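You operate a simulated robot arm through the tools that you are given. There is no shell and no other tool.

Carry out the task below with a simulated robot arm. There is one attempt and no reset: what you move stays moved.

## Task
Tape along the pencil line, brush the band beside it, then peel the tape off.
Fine: narrow brush, paint from the pot; brush back in the rack, tape strip back where it lay.

The check looks at the end state, three seconds after you hand in, the way a careful person would. Anything else that was tipped, shoved, dropped, spilled or broken makes it a failure.

## Robot
A 6-joint arm with a two-finger gripper, fixed in place. Base frame: the origin is on the floor under the middle of its stand, x ahead of it, y to its left, z up; the work surface is at about z = 860. Units: mm, rad, N and s.
It reaches about 1637 mm from its shoulder. Its first joint turns from -2.897 to 2.897 rad. Payload 3.43 kg.
Tool frame: the origin (TCP) lies between the finger pads and is the grasp point; the fingertips stand 20 mm ahead of it; z points along the fingers, y is the line along which they close. The gripper opens to 190 mm; its body begins 248 mm behind the TCP.
Orientation is told as [roll, pitch, yaw] about the base's x, y, z axes, in that order, counted from this pose: with the fingers straight down and closing along the base's y, the tool's x points along the base's -x, its y along +y and its z along -z.

## Interface
- The arm moves only by the tool apply_moves. Its argument "steps" is a list of rows, each an object of numbers (a shift or turn left out is 0, a gripper value left out holds the last): "tx", "ty", "tz": the shift along the base's x, y, z in mm; "rx", "ry", "rz": the turn, a rotation vector about the base's x, y, z in rad; "claw": the finger opening in mm, from 0 to 190. In form: [{"tx": .., "ty": .., "tz": .., "rx": .., "ry": .., "rz": .., "claw": ..}, ...]. A call has 1 to 20 rows; each row shifts and turns the commanded pose from where the row before left it. Each row takes 0.2 s and may step no farther than 50 mm and 0.15 rad from the row before; otherwise, or with a gripper value out of range, the whole call is refused. Where a pose cannot be reached the arm comes as near as it can. A force on the tool above 40 N (or 10 N above the force at the start of the call, whichever is more), or a blocked arm, ends the call early, and 0.2 s more pass. Each finger travels about 45 mm/s and halts on what it meets, pressing with about 44 N; the grip force reading is that of the motor and also rises with nothing between the fingers. The clock runs only during rows and for 0.2 s after the last one: add rows that do not move to give the fingers time. It gives the time, the measured TCP pose, the force on the tool (base axes), the opening and the grip force at its end, in the units of the frame above (readings bear some noise), with the torque about the TCP (base axes, N m) and any sound that the robot's microphone picked up, and new pictures: "pictures" is both (left out), scene, wrist or none.
- Cameras (640 x 400 px; columns grow to the right, rows downward): "scene" is fixed at [35.5, 493.3, 1577.6]; the picture's right is [-0.35, -0.94, 0.00], its down [-0.61, 0.23, -0.76] and it looks along [0.71, -0.27, -0.65] (base axes); focal length 330 px, centre (320, 200). "wrist" rides on the gripper at [70, -8, -288] in the tool frame; the picture's right is [0.12, 0.99, 0.00], its down [-0.96, 0.12, -0.25] and it looks along [-0.25, 0.03, 0.97] (tool axes); focal length 261 px, centre (320, 200). There is no depth. A picture from a camera that has moved, and an enlarged one, comes with that camera's place and axes in the base frame and with its lens. The place of the scene camera against the robot may be out by one fixed shift of up to 25 mm in any direction.
- move_column(by): slides the trunk up (or, below 0, down) by that many mm; the arm rides with it, the base frame stays. It gives what a move gives, with no picture.
- enlarge(camera, box): a new picture of the part [left, top, right, bottom] of that camera's present view, enlarged. The clock stands still meanwhile.
- close_job(): hands the job in; it is judged then, once.

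Nothing tells you positions but the pictures and the camera data. Unless the task says otherwise, let go and move clear before handing in.

The tools are called after ">>>" as a command line: name --argument value ..., lists and objects as JSON in quotes. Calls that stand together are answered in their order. apply_moves: Moves the arm, as the interface text tells. Its arguments: {"type":"object","properties":{"steps":{"type":"array"},"pictures":{"type":"string","enum":["both","scene","wrist","none"]}},"required":["steps"]} The other tools are called the same way: move_column (by) moves the trunk up or down; enlarge (camera, box) takes an enlarged picture of a part of a camera's view; close_job () hands the job in.

At the start:

```text
time: 0.0
eef_pos: [566.7, 162.9, 1280.5]
ee_rot: [0.0, 0.0, 0.001]
ft_force: [-0.4, 0.1, 0.0]
ft_torque: [-0.01, 0.0, 0.01]
opening: 189.9
gripper_force: 0.1
trunk travel left (down, up): [-175.0, 65.0]
```

scene: 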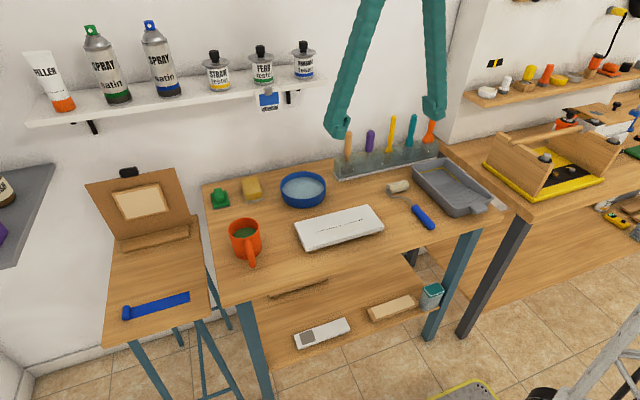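
wrist: 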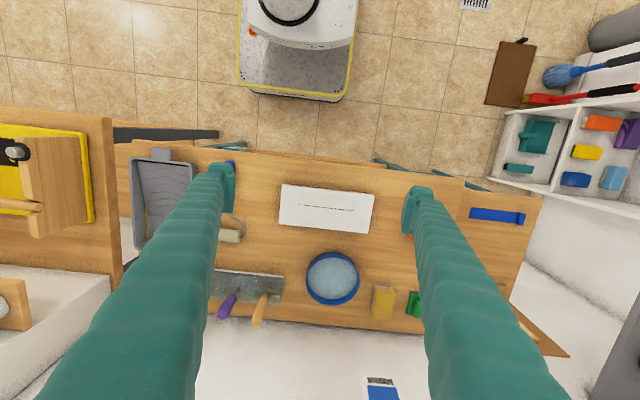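

I see a workbench with a white board (with a pencil line), an orange paint pot/mug with green paint, a brush rack, a tray, a water bowl, and a blue tape strip on a side table to the left. I will look closer at everything before moving.

>>> enlarge --camera "scene" --box '[270, 180, 430, 280]'

>>> enlarge --camera "scene" --box '[310, 100, 470, 200]'

>>> enlarge --camera "scene" --box '[80, 250, 240, 350]'

>>> enlarge --camera "scene" --box '[190, 160, 350, 280]'

>>> enlarge --camera "wrist" --box '[240, 160, 400, 260]'

>>> enlarge --camera "wrist" --box '[440, 180, 600, 280]'

```text
4.00 times, centred on (350, 230) of scene
camera zoom: at [35.5, 493.3, 1577.6], right [-0.35, -0.94, 0.0], down [-0.61, 0.23, -0.76], along [0.71, -0.27, -0.65], focal length 1322 px, centre (200, 80)
```

zoom: 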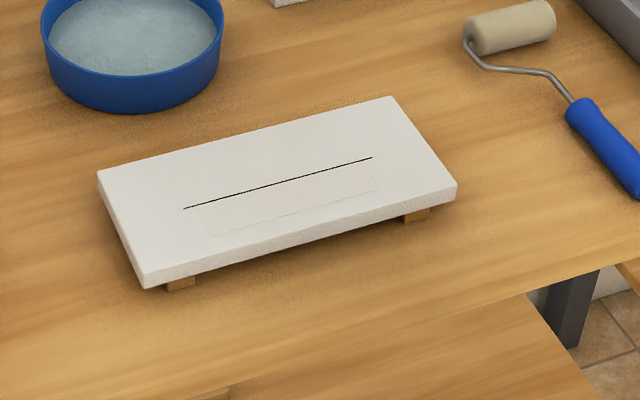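

```text
4.00 times, centred on (390, 150) of scene
camera zoom: at [35.5, 493.3, 1577.6], right [-0.35, -0.94, 0.0], down [-0.61, 0.23, -0.76], along [0.71, -0.27, -0.65], focal length 1322 px, centre (40, 400)
```

zoom: 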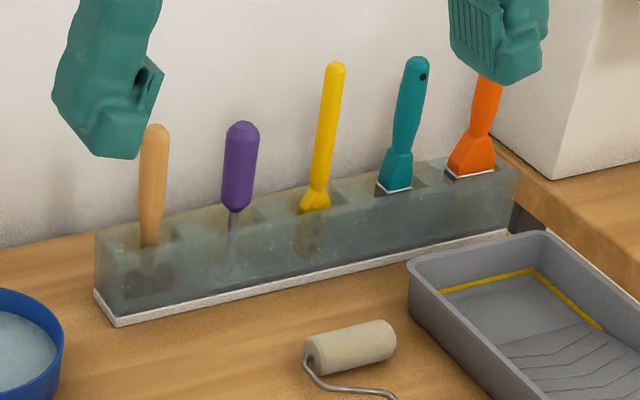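

```text
4.00 times, centred on (160, 300) of scene
camera zoom: at [35.5, 493.3, 1577.6], right [-0.35, -0.94, 0.0], down [-0.61, 0.23, -0.76], along [0.71, -0.27, -0.65], focal length 1322 px, centre (960, -200)
```

zoom: 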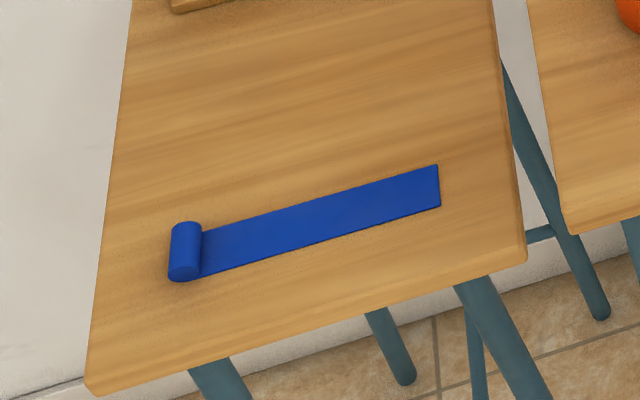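

```text
3.33 times, centred on (270, 220) of scene
camera zoom: at [35.5, 493.3, 1577.6], right [-0.35, -0.94, 0.0], down [-0.61, 0.23, -0.76], along [0.71, -0.27, -0.65], focal length 1101 px, centre (487, 133)
```

zoom: 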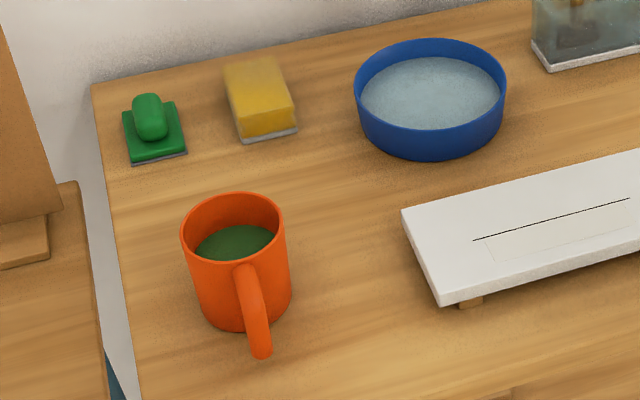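

```text
4.00 times, centred on (320, 210) of wrist
camera zoom: at [495.7, 155.2, 1569.0], right [-0.12, 0.99, 0.0], down [0.96, 0.12, 0.25], along [0.25, 0.03, -0.97], focal length 1043 px, centre (320, 160)
```

zoom: 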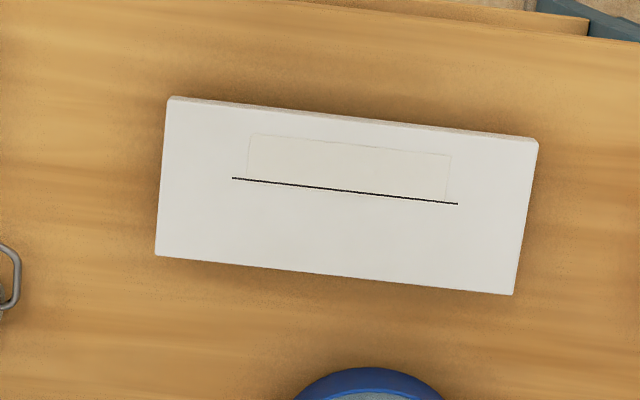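

```text
4.00 times, centred on (520, 230) of wrist
camera zoom: at [495.7, 155.2, 1569.0], right [-0.12, 0.99, 0.0], down [0.96, 0.12, 0.25], along [0.25, 0.03, -0.97], focal length 1043 px, centre (-480, 80)
```

zoom: 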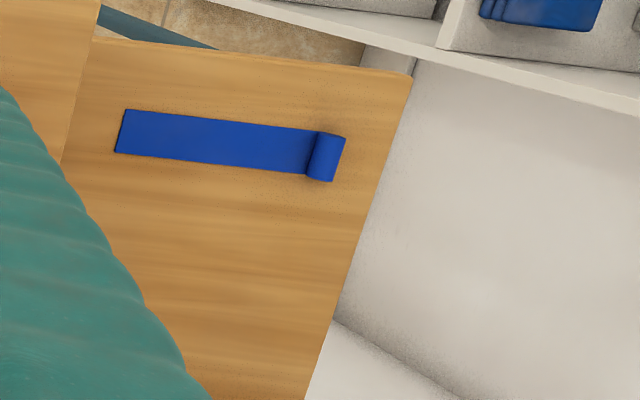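

The board has a pencil line (roughly x≈690, y≈119–273) with a faint band on its near side. The tape strip with a rolled tab lies on the side table near (665, 600–765), the mug is near (680, 465), and the rack is at x≈900. I'll fly high over to the rack to see the tools better.

>>> apply_moves --steps '[{"tx": 10, "ty": -45}, {"tx": 10, "ty": -45}, {"tx": 10, "ty": -45}, {"tx": 10, "ty": -45}, {"tx": 10, "ty": -45}, {"tx": 10, "ty": -45}, {}]' --pictures "both"

```text
time: 1.6
eef_pos: [627.7, -108.5, 1281.2]
ee_rot: [0.001, 0.001, -0.001]
ft_force: [0.8, -0.4, -0.2]
ft_torque: [0.01, 0.04, -0.04]
opening: 190.2
gripper_force: 0.0
trunk travel left (down, up): [-175.0, 65.0]
camera wrist: at [557.6, -116.9, 1568.6], right [-0.12, 0.99, 0.0], down [0.96, 0.12, 0.25], along [0.25, 0.03, -0.97], focal length 261 px, centre (320, 200)
```

scene: 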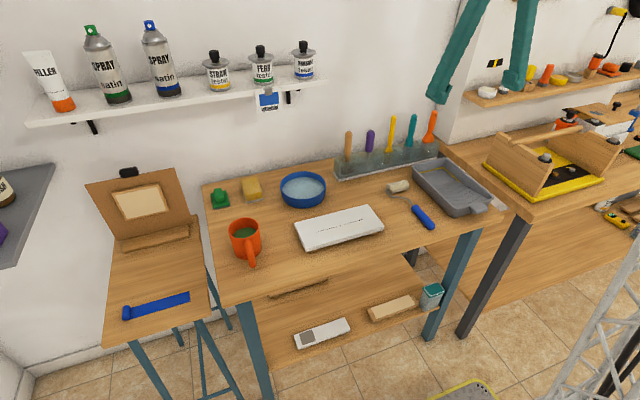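
wrist: 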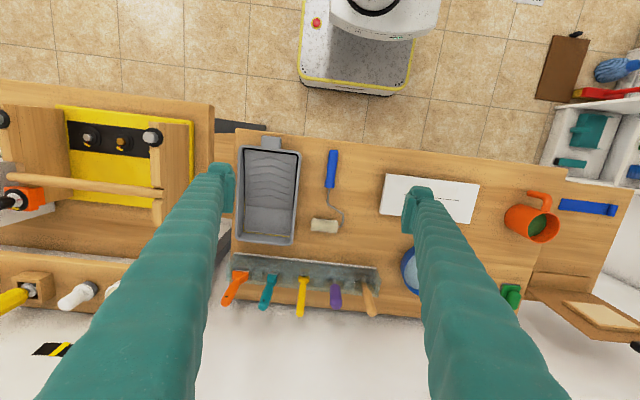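

The view of the rack is now clear between the fingers: five tools in it. I'll zoom in to tell them apart.

>>> enlarge --camera "wrist" --box '[220, 230, 400, 342]'

>>> enlarge --camera "scene" --box '[325, 105, 455, 187]'

>>> enlarge --camera "wrist" --box '[480, 160, 640, 260]'

```text
3.56 times, centred on (310, 286) of wrist
camera zoom: at [557.6, -116.9, 1568.6], right [-0.12, 0.99, 0.0], down [0.96, 0.12, 0.25], along [0.25, 0.03, -0.97], focal length 927 px, centre (356, -106)
```

zoom: 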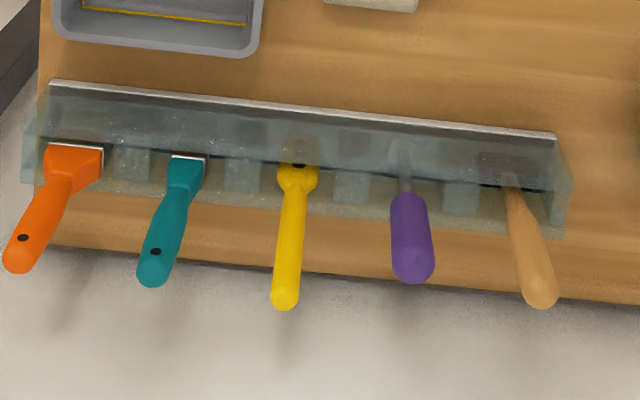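

```text
4.88 times, centred on (390, 146) of scene
camera zoom: at [35.5, 493.3, 1577.6], right [-0.35, -0.94, 0.0], down [-0.61, 0.23, -0.76], along [0.71, -0.27, -0.65], focal length 1612 px, centre (-22, 463)
```

zoom: 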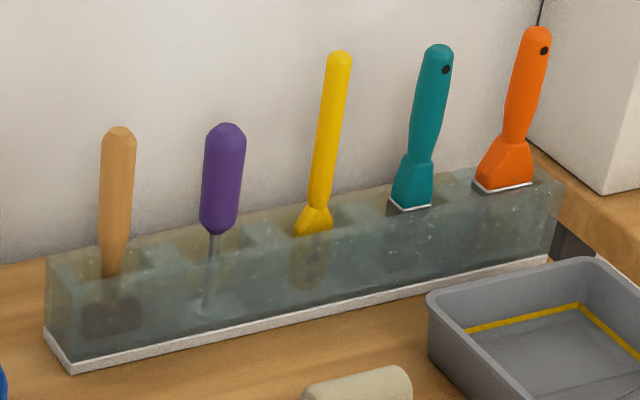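

```text
4.00 times, centred on (560, 210) of wrist
camera zoom: at [557.6, -116.9, 1568.6], right [-0.12, 0.99, 0.0], down [0.96, 0.12, 0.25], along [0.25, 0.03, -0.97], focal length 1043 px, centre (-640, 160)
```

zoom: 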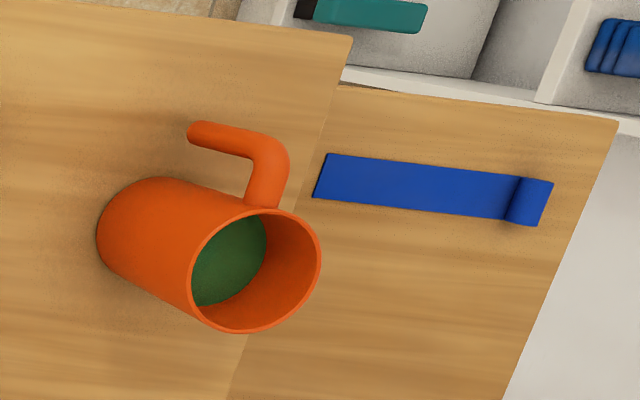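

The teal tool looks like the narrow brush and the orange one like a wide brush, but I want a closer look before choosing. I'll tilt the camera towards the rack from a safe standoff.

>>> apply_moves --steps '[{"tx": 14, "ty": -8, "tz": -30, "ry": -0.12}, {"tx": 14, "ty": -8, "tz": -30, "ry": -0.12}, {"tx": 14, "ty": -8, "tz": -30, "ry": -0.12}, {"tx": 14, "ty": -8, "tz": -30, "ry": -0.12}, {"tx": 14, "ty": -8, "tz": -30, "ry": -0.12}, {}]' --pictures "wrist"

```text
time: 3.0
eef_pos: [696.5, -146.1, 1132.0]
ee_rot: [0.001, -0.601, -0.001]
ft_force: [-0.3, -0.1, -0.9]
ft_torque: [-0.02, -0.04, -0.01]
opening: 190.1
gripper_force: 0.0
trunk travel left (down, up): [-175.0, 65.0]
camera wrist: at [475.3, -154.5, 1329.1], right [-0.1, 0.99, -0.07], down [0.65, 0.12, 0.75], along [0.75, 0.03, -0.66], focal length 261 px, centre (320, 200)
```

wrist: 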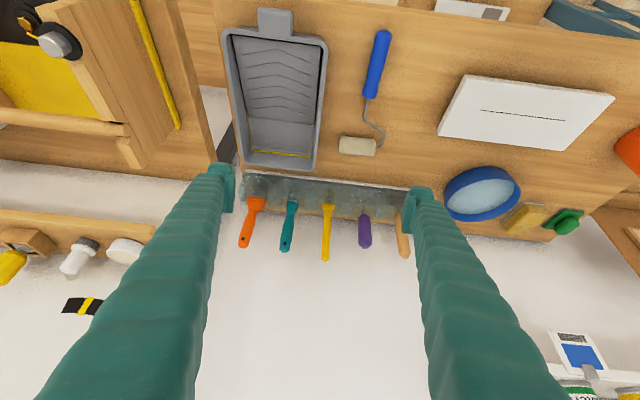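

>>> enlarge --camera "wrist" --box '[230, 165, 350, 265]'

>>> enlarge --camera "wrist" --box '[300, 165, 420, 265]'

```text
4.00 times, centred on (290, 215) of wrist
camera zoom: at [475.3, -154.5, 1329.1], right [-0.1, 0.99, -0.07], down [0.65, 0.12, 0.75], along [0.75, 0.03, -0.66], focal length 1043 px, centre (440, 140)
```

zoom: 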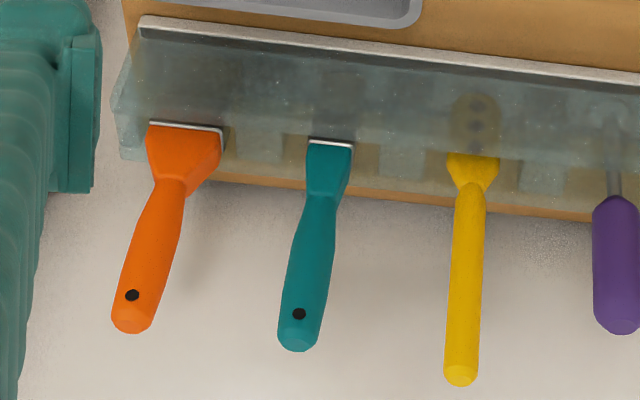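

```text
4.00 times, centred on (360, 215) of wrist
camera zoom: at [475.3, -154.5, 1329.1], right [-0.1, 0.99, -0.07], down [0.65, 0.12, 0.75], along [0.75, 0.03, -0.66], focal length 1043 px, centre (160, 140)
```

zoom: 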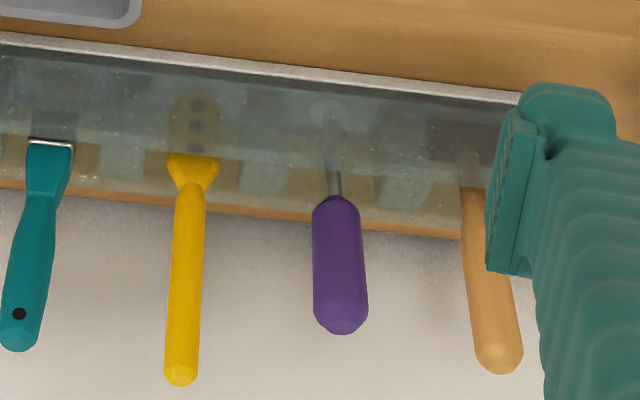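

The teal tool is the narrow brush (metal ferrule and bristles), standing near (945, −200) with its handle top at z≈1060. The yellow one is a paint stirrer, and the wooden one a scraper. Next I fly to a height above the tape strip to measure it.

>>> apply_moves --steps '[{"tx": -4, "ty": 49, "ry": 0.12}, {"tx": -4, "ty": 49, "ry": 0.12}, {"tx": -4, "ty": 49, "ry": 0.12}, {"tx": -4, "ty": 49, "ry": 0.12}, {"tx": -4, "ty": 49, "ry": 0.12}, {"tx": -4, "ty": 49}, {"tx": -4, "ty": 49}, {"tx": -4, "ty": 49}, {"tx": -4, "ty": 49}, {"tx": -4, "ty": 49}, {"tx": -4, "ty": 49}, {"tx": -4, "ty": 49}, {"tx": -4, "ty": 49}, {"tx": -4, "ty": 49}, {"tx": -4, "ty": 49}, {"tx": -4, "ty": 49}, {"tx": 0, "ty": 40}, {}]' --pictures "wrist"

```text
time: 6.8
eef_pos: [632.3, 678.6, 1131.2]
ee_rot: [-0.001, 0.0, -0.001]
ft_force: [0.1, 0.2, -0.7]
ft_torque: [-0.11, 0.05, 0.01]
opening: 190.3
gripper_force: 0.0
trunk travel left (down, up): [-175.0, 65.0]
camera wrist: at [562.2, 671.8, 1418.9], right [-0.12, 0.99, 0.0], down [0.96, 0.12, 0.25], along [0.25, 0.03, -0.97], focal length 261 px, centre (320, 200)
```

wrist: 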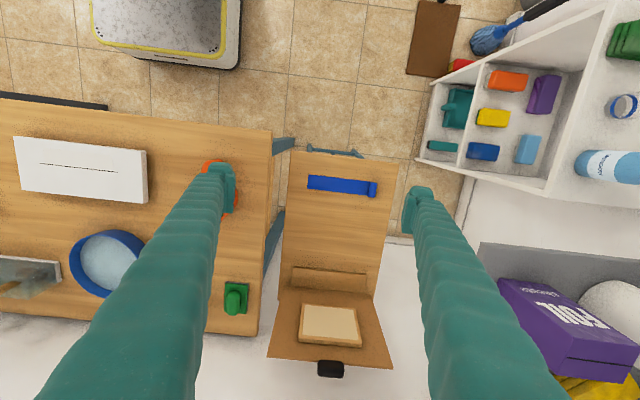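

>>> enlarge --camera "wrist" --box '[280, 150, 400, 225]'

>>> enlarge --camera "scene" --box '[0, 180, 220, 400]'

```text
5.33 times, centred on (340, 188) of wrist
camera zoom: at [562.2, 671.8, 1418.9], right [-0.12, 0.99, 0.0], down [0.96, 0.12, 0.25], along [0.25, 0.03, -0.97], focal length 1390 px, centre (213, 267)
```

zoom: 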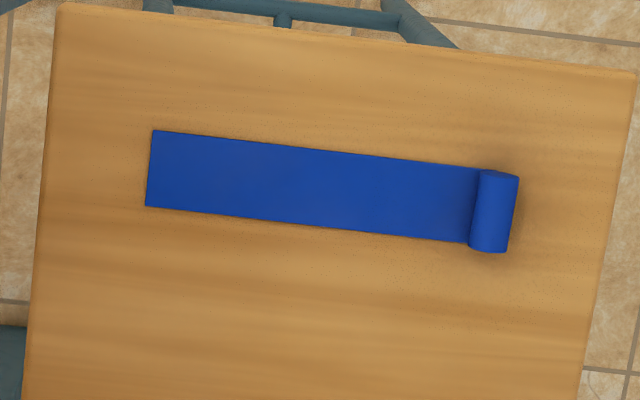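

```text
1.82 times, centred on (110, 290) of scene
camera zoom: at [35.5, 493.3, 1577.6], right [-0.35, -0.94, 0.0], down [-0.61, 0.23, -0.76], along [0.71, -0.27, -0.65], focal length 601 px, centre (702, 36)
```

zoom: 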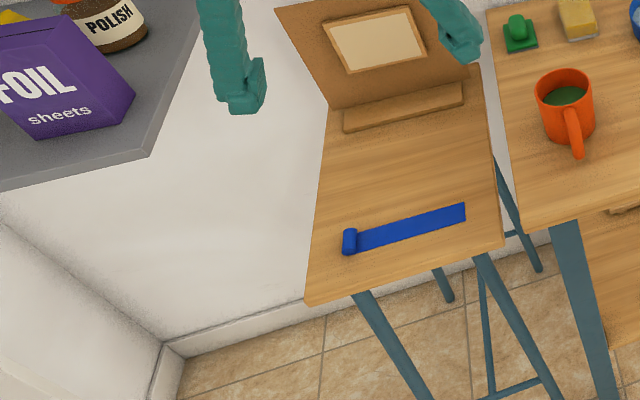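

The tape strip is at z≈778 (the side table is lower than the bench), lying along y at x≈663–699, y≈656–810, with the roll centred near (680, 817). Now I'll study the fingertips to plan the grasp.

>>> enlarge --camera "wrist" --box '[380, 160, 460, 260]'

>>> enlarge --camera "wrist" --box '[180, 140, 260, 240]'

>>> enlarge --camera "scene" --box '[40, 160, 220, 240]'

```text
4.00 times, centred on (420, 210) of wrist
camera zoom: at [562.2, 671.8, 1418.9], right [-0.12, 0.99, 0.0], down [0.96, 0.12, 0.25], along [0.25, 0.03, -0.97], focal length 1043 px, centre (-80, 160)
```

zoom: 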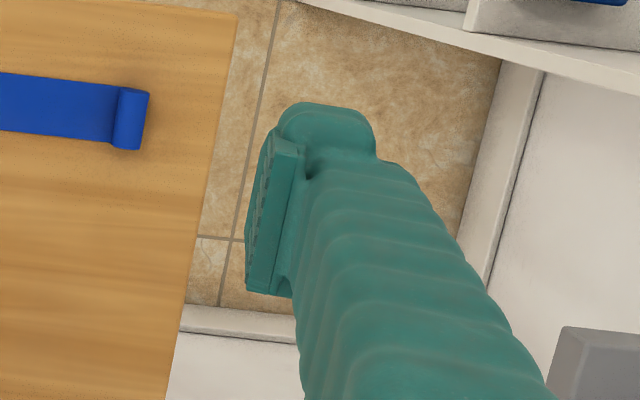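

```text
4.00 times, centred on (220, 190) of wrist
camera zoom: at [562.2, 671.8, 1418.9], right [-0.12, 0.99, 0.0], down [0.96, 0.12, 0.25], along [0.25, 0.03, -0.97], focal length 1043 px, centre (720, 240)
```

zoom: 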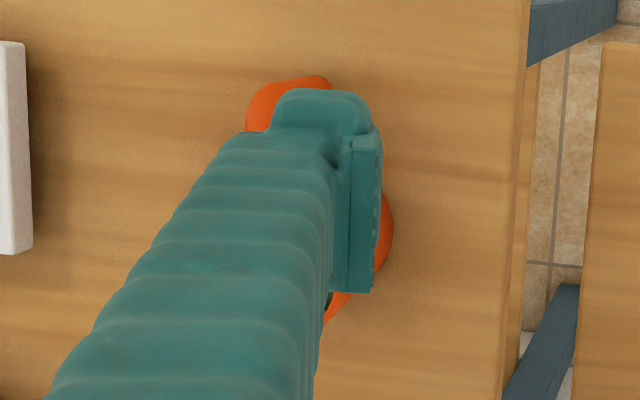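

```text
3.56 times, centred on (130, 200) of scene
camera zoom: at [35.5, 493.3, 1577.6], right [-0.35, -0.94, 0.0], down [-0.61, 0.23, -0.76], along [0.71, -0.27, -0.65], focal length 1175 px, centre (996, 200)
```

zoom: 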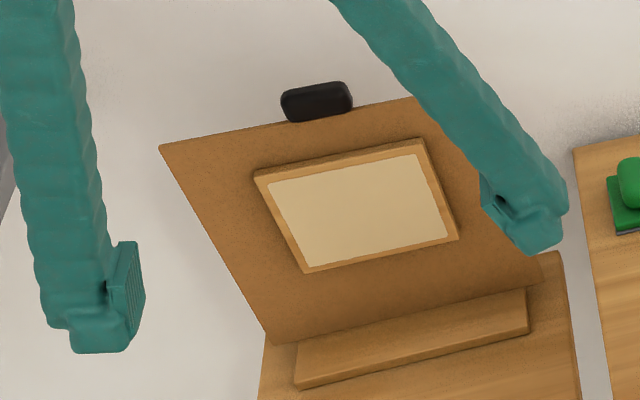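

The side table and fingers' geometry are clear. I'll grip the roll with the fingers closing along y. First I move above it at a safe height with a partly closed gripper and re-check alignment.

>>> apply_moves --steps '[{"tx": 8, "ty": 23, "tz": -38, "claw": 60}, {"tx": 8, "ty": 23, "tz": -38}, {"tx": 8, "ty": 23, "tz": -38}, {"tx": 8, "ty": 23, "tz": -38}, {"tx": 8, "ty": 23, "tz": -38}, {"tx": 7, "ty": 23, "tz": -40}, {}, {}]' --pictures "both"

```text
time: 8.6
eef_pos: [681.1, 816.6, 901.9]
ee_rot: [-0.001, -0.002, 0.0]
ft_force: [0.2, 0.3, 0.6]
ft_torque: [-0.01, 0.02, -0.01]
opening: 60.1
gripper_force: 0.0
trunk travel left (down, up): [-175.0, 65.0]
camera wrist: at [610.7, 809.3, 1188.2], right [-0.12, 0.99, 0.0], down [0.96, 0.12, 0.25], along [0.25, 0.03, -0.97], focal length 261 px, centre (320, 200)
```

scene: 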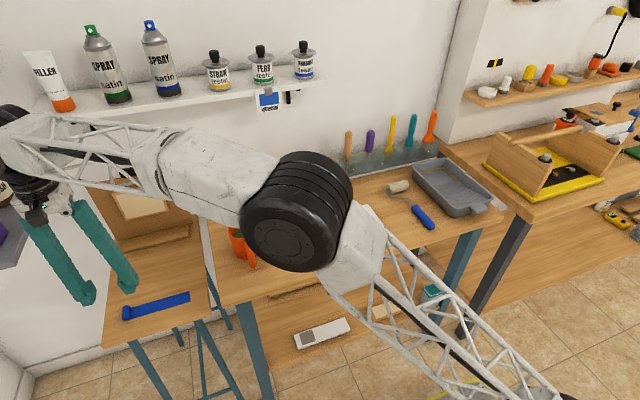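
wrist: 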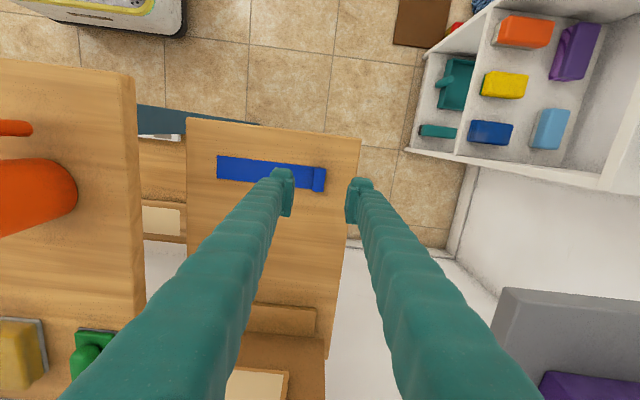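

>>> enlarge --camera "wrist" --box '[200, 140, 400, 240]'

>>> enlarge --camera "scene" --box '[60, 220, 220, 340]'

```text
3.20 times, centred on (300, 190) of wrist
camera zoom: at [610.7, 809.3, 1188.2], right [-0.12, 0.99, 0.0], down [0.96, 0.12, 0.25], along [0.25, 0.03, -0.97], focal length 834 px, centre (384, 232)
```

zoom: 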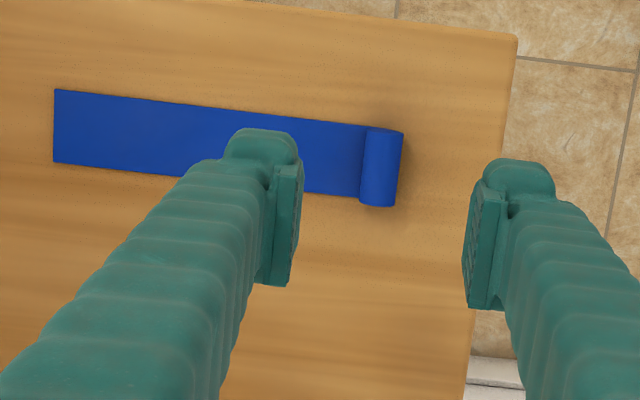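

```text
3.33 times, centred on (140, 280) of scene
camera zoom: at [35.5, 493.3, 1577.6], right [-0.35, -0.94, 0.0], down [-0.61, 0.23, -0.76], along [0.71, -0.27, -0.65], focal length 1101 px, centre (920, -67)
```

zoom: 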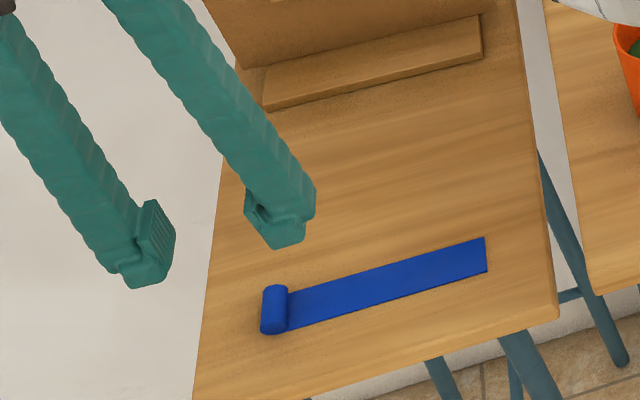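

Roll is centred between the fingers at (680, 816). I descend to just above the strip.

>>> apply_moves --steps '[{"tx": -1.5, "tz": -25}, {"tz": -25}, {"tz": -20}, {"tz": -10}, {"tz": -8}, {"tz": -6}, {}]' --pictures "both"

```text
time: 10.2
eef_pos: [677.4, 816.7, 806.6]
ee_rot: [-0.001, -0.001, -0.001]
ft_force: [-1.4, 0.5, -0.5]
ft_torque: [0.01, 0.01, -0.06]
opening: 60.0
gripper_force: 0.0
trunk travel left (down, up): [-175.0, 65.0]
camera wrist: at [607.3, 807.9, 1094.6], right [-0.12, 0.99, 0.0], down [0.96, 0.12, 0.25], along [0.25, 0.03, -0.97], focal length 261 px, centre (320, 200)
```

scene: 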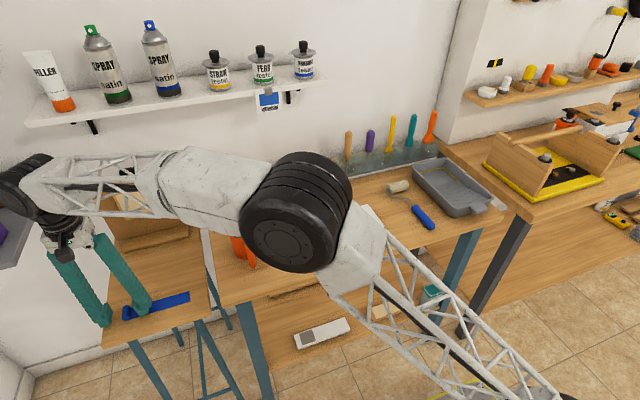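
wrist: 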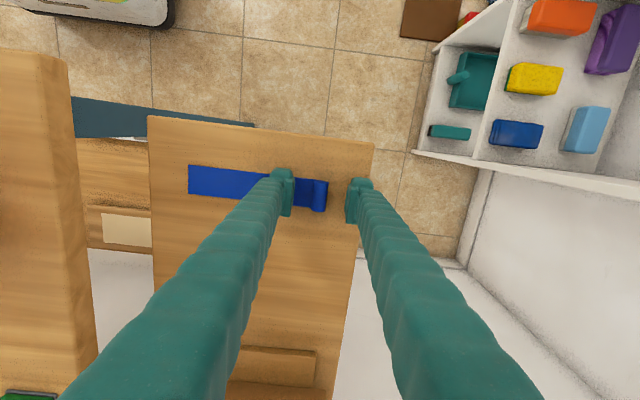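

>>> enlarge --camera "wrist" --box '[250, 150, 390, 240]'

>>> enlarge --camera "scene" --box '[80, 260, 200, 340]'

```text
4.44 times, centred on (320, 195) of wrist
camera zoom: at [607.3, 807.9, 1094.6], right [-0.12, 0.99, 0.0], down [0.96, 0.12, 0.25], along [0.25, 0.03, -0.97], focal length 1158 px, centre (320, 222)
```

zoom: 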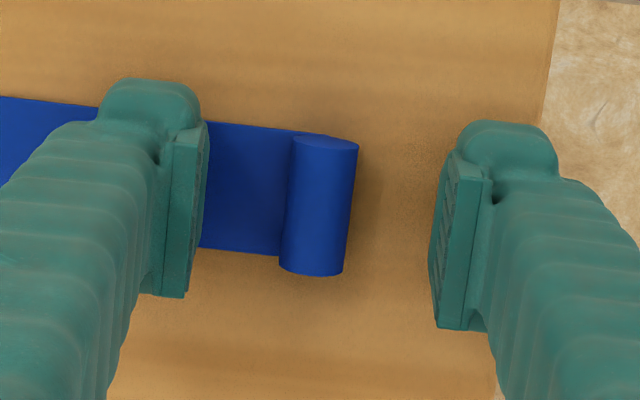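

```text
5.00 times, centred on (140, 300) of scene
camera zoom: at [35.5, 493.3, 1577.6], right [-0.35, -0.94, 0.0], down [-0.61, 0.23, -0.76], along [0.71, -0.27, -0.65], focal length 1652 px, centre (1220, -300)
```

zoom: 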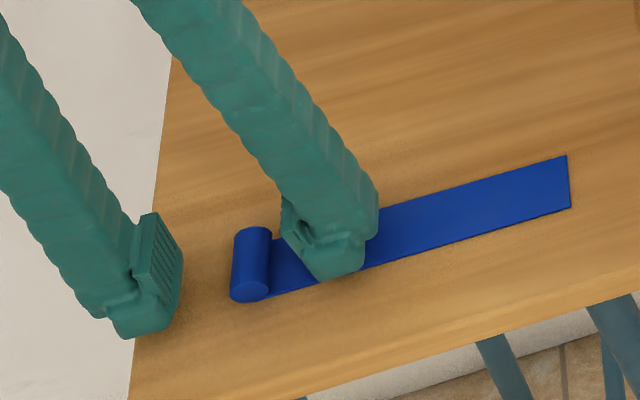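

>>> enlarge --camera "scene" --box '[90, 285, 160, 335]'

>>> enlarge --camera "wrist" --box '[330, 170, 390, 230]'

```text
8.00 times, centred on (125, 310) of scene
camera zoom: at [35.5, 493.3, 1577.6], right [-0.35, -0.94, 0.0], down [-0.61, 0.23, -0.76], along [0.71, -0.27, -0.65], focal length 2643 px, centre (1880, -680)
```

zoom: 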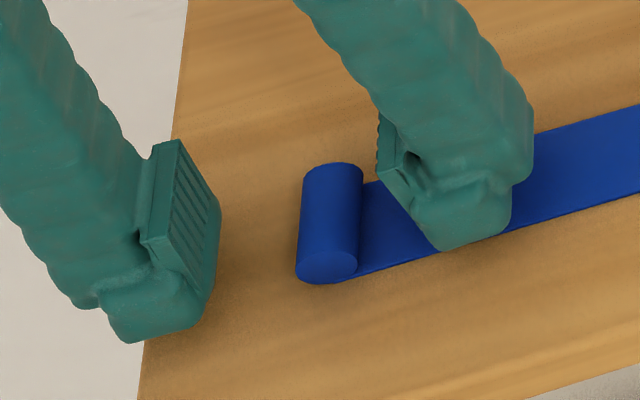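

```text
6.67 times, centred on (360, 200) of wrist
camera zoom: at [607.3, 807.9, 1094.6], right [-0.12, 0.99, 0.0], down [0.96, 0.12, 0.25], along [0.25, 0.03, -0.97], focal length 1738 px, centre (53, 200)
```

zoom: 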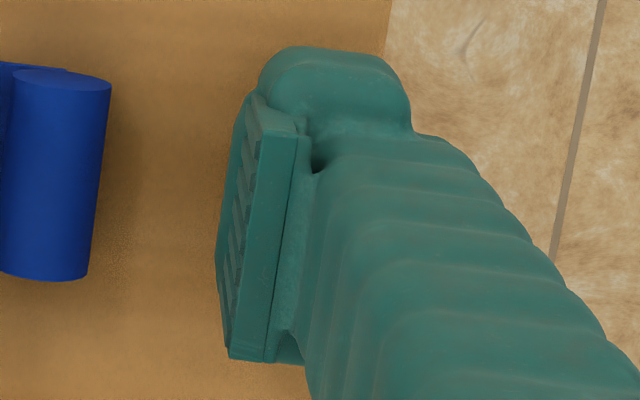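

The pads sit ~8–10 mm above the fingertips and protrude from them, so gripping the roll by its flat ends (closing along x) will be firmer and keep fingers off the strip. I'll rise, turn the gripper −90° about z, and re-check.

>>> apply_moves --steps '[{"tz": 25}, {"tz": 25}, {"tz": 25}, {"rz": -0.1428}, {"rz": -0.1428}, {"rz": -0.1428}, {"rz": -0.1428}, {"rz": -0.1428}, {"rz": -0.1428}, {"rz": -0.1428}, {"rz": -0.1428}, {"rz": -0.1428}, {"rz": -0.1428}, {"rz": -0.1428}, {"tx": 0, "ty": 5}, {}, {}]' --pictures "both"

```text
time: 13.8
eef_pos: [678.8, 821.3, 881.8]
ee_rot: [-0.001, 0.0, -1.571]
ft_force: [0.6, -0.1, -0.1]
ft_torque: [0.01, 0.01, -0.04]
opening: 60.2
gripper_force: 0.0
trunk travel left (down, up): [-175.0, 65.0]
camera wrist: at [669.4, 891.4, 1169.1], right [0.99, 0.12, 0.0], down [0.12, -0.96, 0.25], along [0.03, -0.25, -0.97], focal length 261 px, centre (320, 200)
```

scene: 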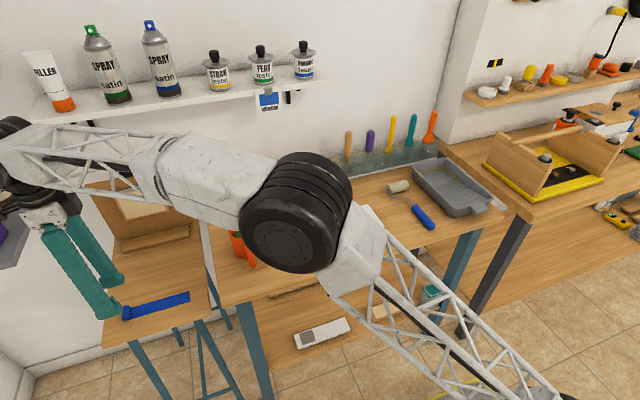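
wrist: 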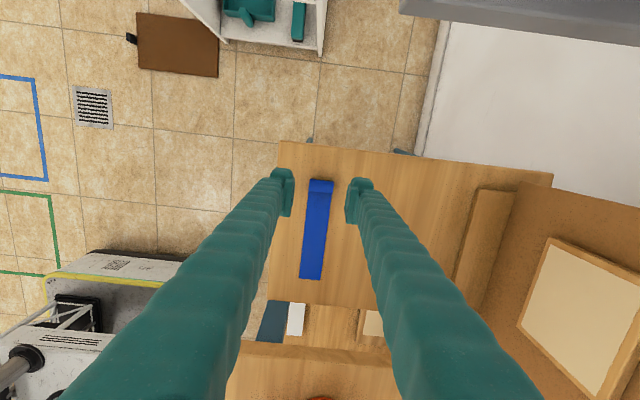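

>>> enlarge --camera "wrist" --box '[250, 150, 400, 290]'

```text
2.86 times, centred on (325, 220) of wrist
camera zoom: at [669.4, 891.4, 1169.1], right [0.99, 0.12, 0.0], down [0.12, -0.96, 0.25], along [0.03, -0.25, -0.97], focal length 745 px, centre (306, 143)
```

zoom: 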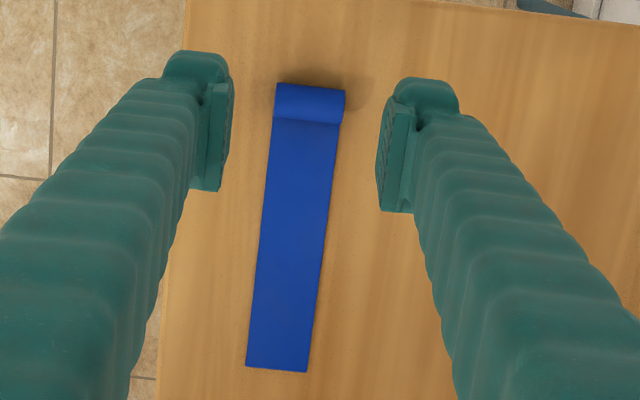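

>>> apply_moves --steps '[{"tx": 1.3, "ty": 1, "tz": -25}, {"tz": -25}, {"tz": -15}, {"tz": -10}, {"tz": -5}, {}, {}]' --pictures "both"

```text
time: 15.4
eef_pos: [677.7, 821.8, 804.0]
ee_rot: [0.0, -0.002, -1.571]
ft_force: [0.7, -0.3, -0.5]
ft_torque: [0.0, 0.01, 0.03]
opening: 60.2
gripper_force: 0.1
trunk travel left (down, up): [-175.0, 65.0]
camera wrist: at [669.9, 892.7, 1090.4], right [0.99, 0.12, 0.0], down [0.12, -0.96, 0.25], along [0.03, -0.25, -0.97], focal length 261 px, centre (320, 200)
```

scene: 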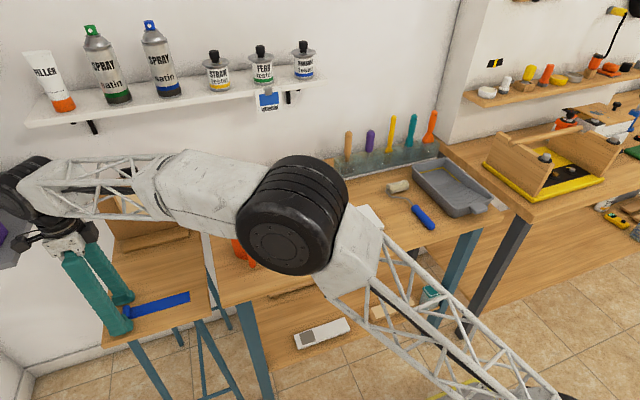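
wrist: 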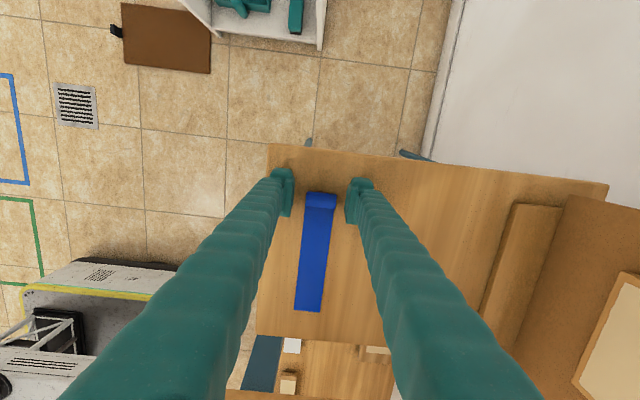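

>>> apply_moves --steps '[{"tx": 0.5, "tz": -1}, {"tz": -1}, {}]' --pictures "wrist"

>>> enlarge --camera "scene" --box '[90, 265, 200, 340]'

>>> enlarge --camera "wrist" --box '[250, 150, 400, 260]'

```text
time: 16.2
eef_pos: [678.8, 822.3, 800.2]
ee_rot: [0.001, 0.0, -1.569]
ft_force: [0.3, -0.1, 0.3]
ft_torque: [0.0, -0.03, 0.0]
opening: 60.0
gripper_force: 0.0
trunk travel left (down, up): [-175.0, 65.0]
camera wrist: at [670.4, 892.5, 1088.0], right [0.99, 0.12, 0.0], down [0.12, -0.96, 0.25], along [0.03, -0.25, -0.97], focal length 261 px, centre (320, 200)
```

wrist: 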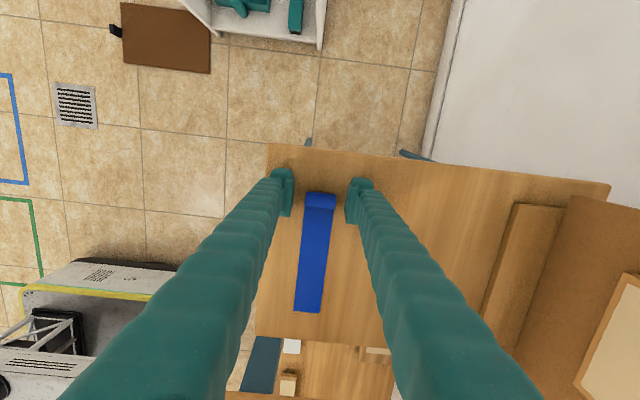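

```text
5.33 times, centred on (145, 302) of scene
camera zoom: at [35.5, 493.3, 1577.6], right [-0.35, -0.94, 0.0], down [-0.61, 0.23, -0.76], along [0.71, -0.27, -0.65], focal length 1762 px, centre (1253, -347)
```

zoom: 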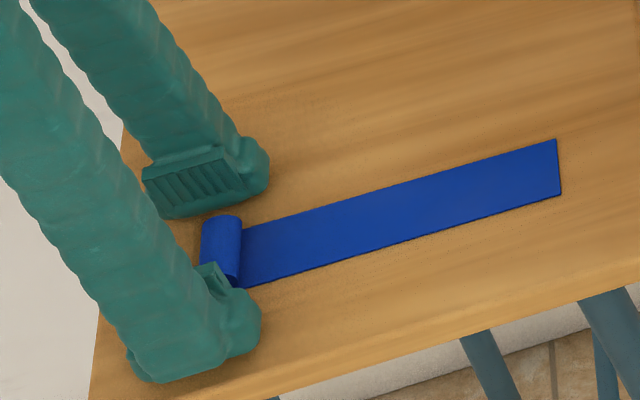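

```text
3.64 times, centred on (325, 205) of wrist
camera zoom: at [670.4, 892.5, 1088.0], right [0.99, 0.12, 0.0], down [0.12, -0.96, 0.25], along [0.03, -0.25, -0.97], focal length 948 px, centre (302, 182)
```

zoom: 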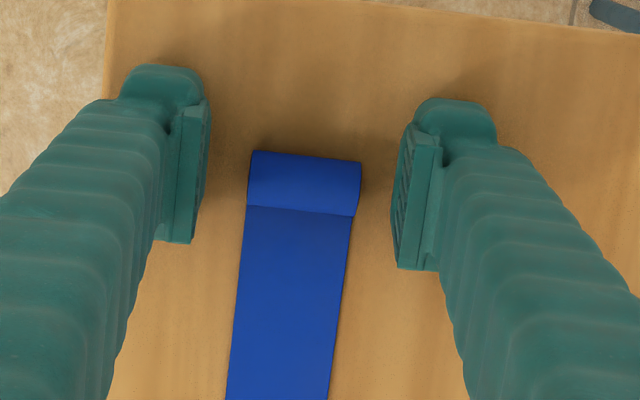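

Fingers straddle the roll's two ends just above the table. Closing.

>>> apply_moves --steps '[{"claw": 28}, {}, {}, {}, {}]' --pictures "both"

>>> enlarge --camera "wrist" --box '[250, 150, 400, 260]'

>>> enlarge --camera "scene" --box '[90, 265, 200, 340]'

```text
time: 17.4
eef_pos: [678.4, 822.7, 800.1]
ee_rot: [0.001, -0.001, -1.57]
ft_force: [0.5, -0.1, -0.1]
ft_torque: [0.01, 0.01, 0.01]
opening: 31.4
gripper_force: 43.8
trunk travel left (down, up): [-175.0, 65.0]
camera wrist: at [670.4, 892.5, 1088.0], right [0.99, 0.12, 0.0], down [0.12, -0.96, 0.25], along [0.03, -0.25, -0.97], focal length 261 px, centre (320, 200)
```

scene: 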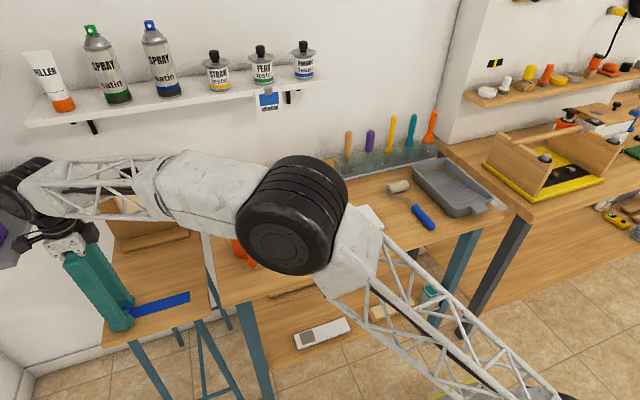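
wrist: 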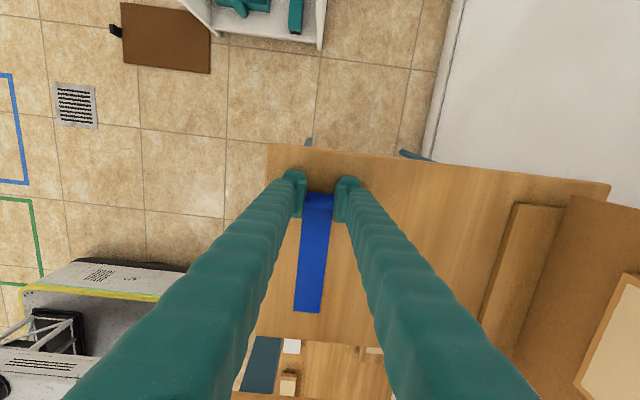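

```text
3.64 times, centred on (325, 205) of wrist
camera zoom: at [670.4, 892.5, 1088.0], right [0.99, 0.12, 0.0], down [0.12, -0.96, 0.25], along [0.03, -0.25, -0.97], focal length 948 px, centre (302, 182)
```

zoom: 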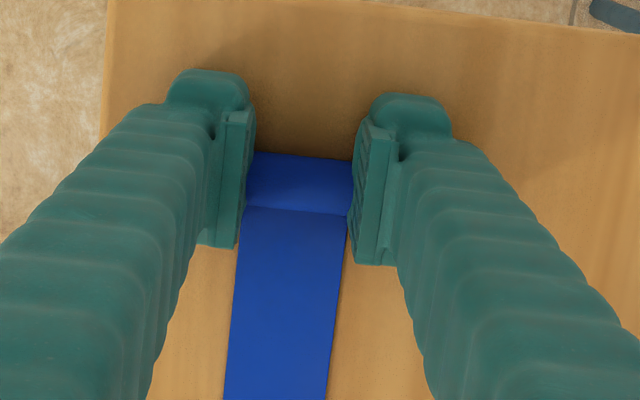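

```text
5.33 times, centred on (145, 302) of scene
camera zoom: at [35.5, 493.3, 1577.6], right [-0.35, -0.94, 0.0], down [-0.61, 0.23, -0.76], along [0.71, -0.27, -0.65], focal length 1762 px, centre (1253, -347)
```

zoom: 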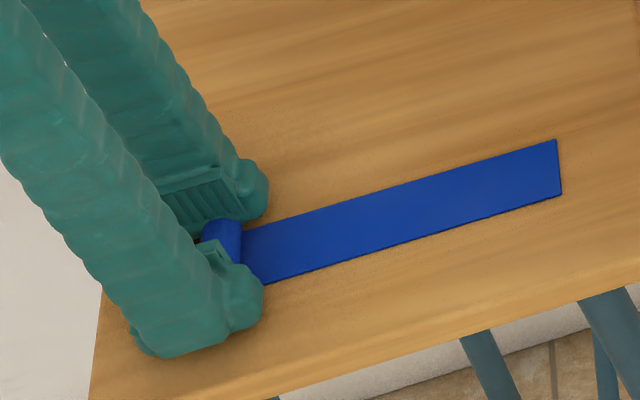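

Gripped (43.8 N at 31 mm). I'll lift a little and watch how the strip behaves.

>>> apply_moves --steps '[{"tz": 3}, {"tz": 5}, {"tz": 10}, {"tz": 15}, {"tz": 20}, {}]' --pictures "both"

>>> enlarge --camera "wrist" --box '[230, 150, 410, 350]'

>>> enlarge --camera "scene" --box '[60, 220, 220, 340]'

```text
time: 18.8
eef_pos: [679.2, 822.1, 853.3]
ee_rot: [0.002, 0.0, -1.57]
ft_force: [-0.7, -0.7, -0.5]
ft_torque: [0.03, -0.03, 0.0]
opening: 31.3
gripper_force: 44.0
trunk travel left (down, up): [-175.0, 65.0]
camera wrist: at [670.6, 892.6, 1140.2], right [0.99, 0.12, 0.0], down [0.12, -0.96, 0.25], along [0.03, -0.25, -0.97], focal length 261 px, centre (320, 200)
```

scene: 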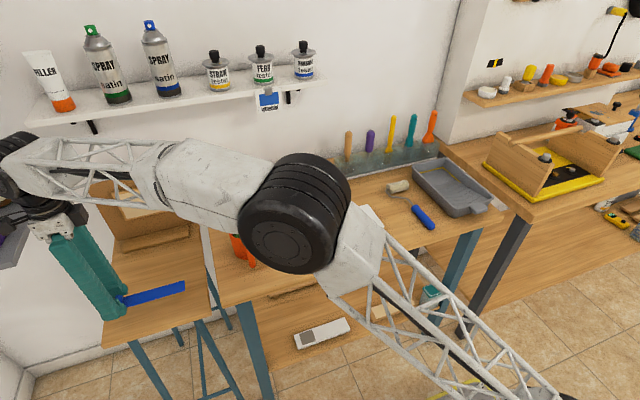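
wrist: 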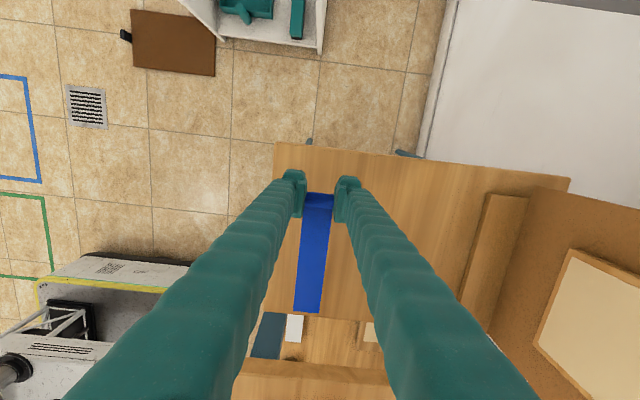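

```text
2.00 times, centred on (320, 250) of wrist
camera zoom: at [670.6, 892.6, 1140.2], right [0.99, 0.12, 0.0], down [0.12, -0.96, 0.25], along [0.03, -0.25, -0.97], focal length 521 px, centre (320, 100)
```

zoom: 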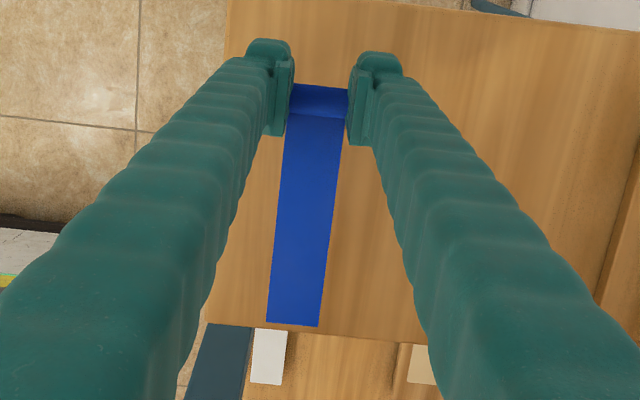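

```text
3.33 times, centred on (140, 280) of scene
camera zoom: at [35.5, 493.3, 1577.6], right [-0.35, -0.94, 0.0], down [-0.61, 0.23, -0.76], along [0.71, -0.27, -0.65], focal length 1101 px, centre (920, -67)
```

zoom: 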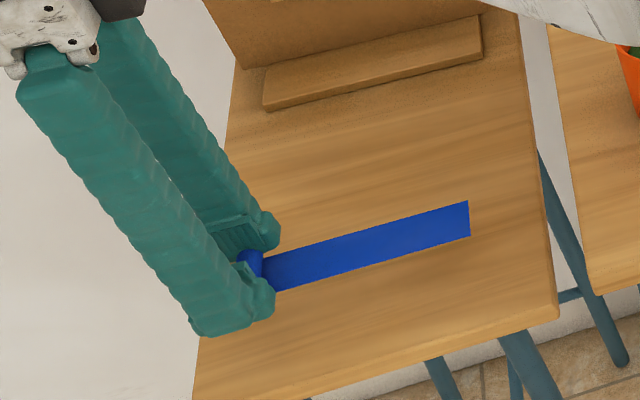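

The strip lifts as one stiff piece and stays level. I raise it high and carry it over to the board.

>>> apply_moves --steps '[{"tz": 45}, {"tz": 45}, {"tz": 45}, {"tz": 45}, {"tz": 40}, {"ty": -45, "tx": 2}, {"ty": -45, "tx": 2}, {"ty": -45, "tx": 2}, {"ty": -45, "tx": 2}, {"ty": -45, "tx": 2}, {"ty": -45, "tx": 2}, {"ty": -45, "tx": 2}, {"ty": -45, "tx": 2}, {"ty": -45, "tx": 2}, {"ty": -45, "tx": 2}, {"ty": -45, "tx": 2}, {"ty": -41, "tx": 2}, {}]' --pictures "both"

>>> enlarge --camera "wrist" --box '[230, 150, 410, 350]'

```text
time: 22.6
eef_pos: [697.4, 276.1, 1067.3]
ee_rot: [0.0, -0.001, -1.571]
ft_force: [-0.2, -0.5, -0.5]
ft_torque: [0.03, 0.01, 0.03]
opening: 31.4
gripper_force: 43.9
out of reach, approached as far as the arm can: row 5
trunk travel left (down, up): [-175.0, 65.0]
camera wrist: at [688.4, 346.5, 1352.8], right [0.99, 0.12, 0.0], down [0.12, -0.96, 0.25], along [0.03, -0.25, -0.97], focal length 261 px, centre (320, 200)
```

scene: 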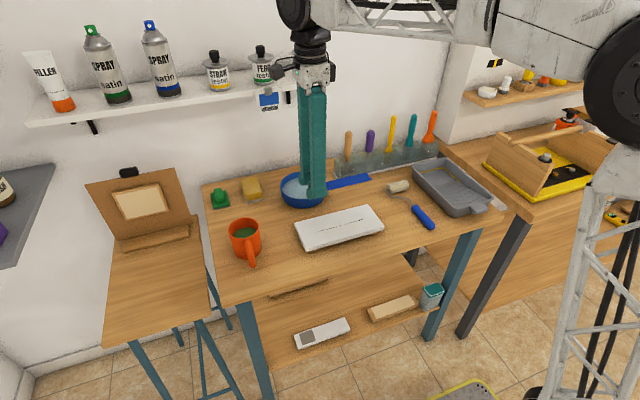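
wrist: 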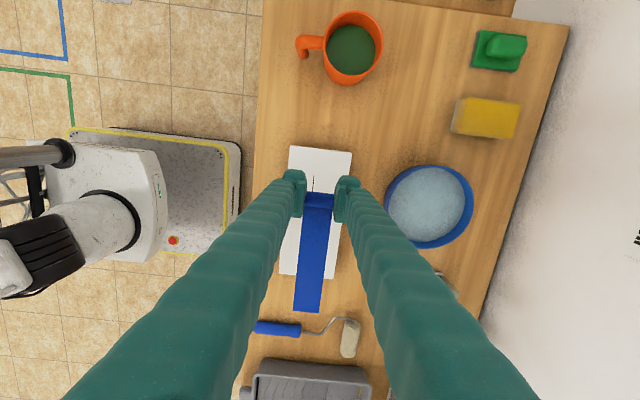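

```text
2.00 times, centred on (320, 250) of wrist
camera zoom: at [688.4, 346.5, 1352.8], right [0.99, 0.12, 0.0], down [0.12, -0.96, 0.25], along [0.03, -0.25, -0.97], focal length 521 px, centre (320, 100)
```

zoom: 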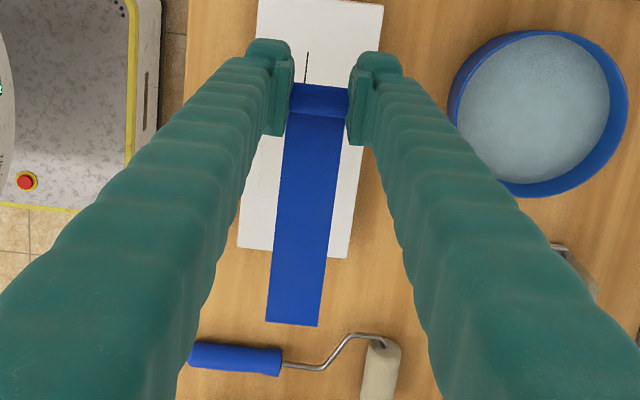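

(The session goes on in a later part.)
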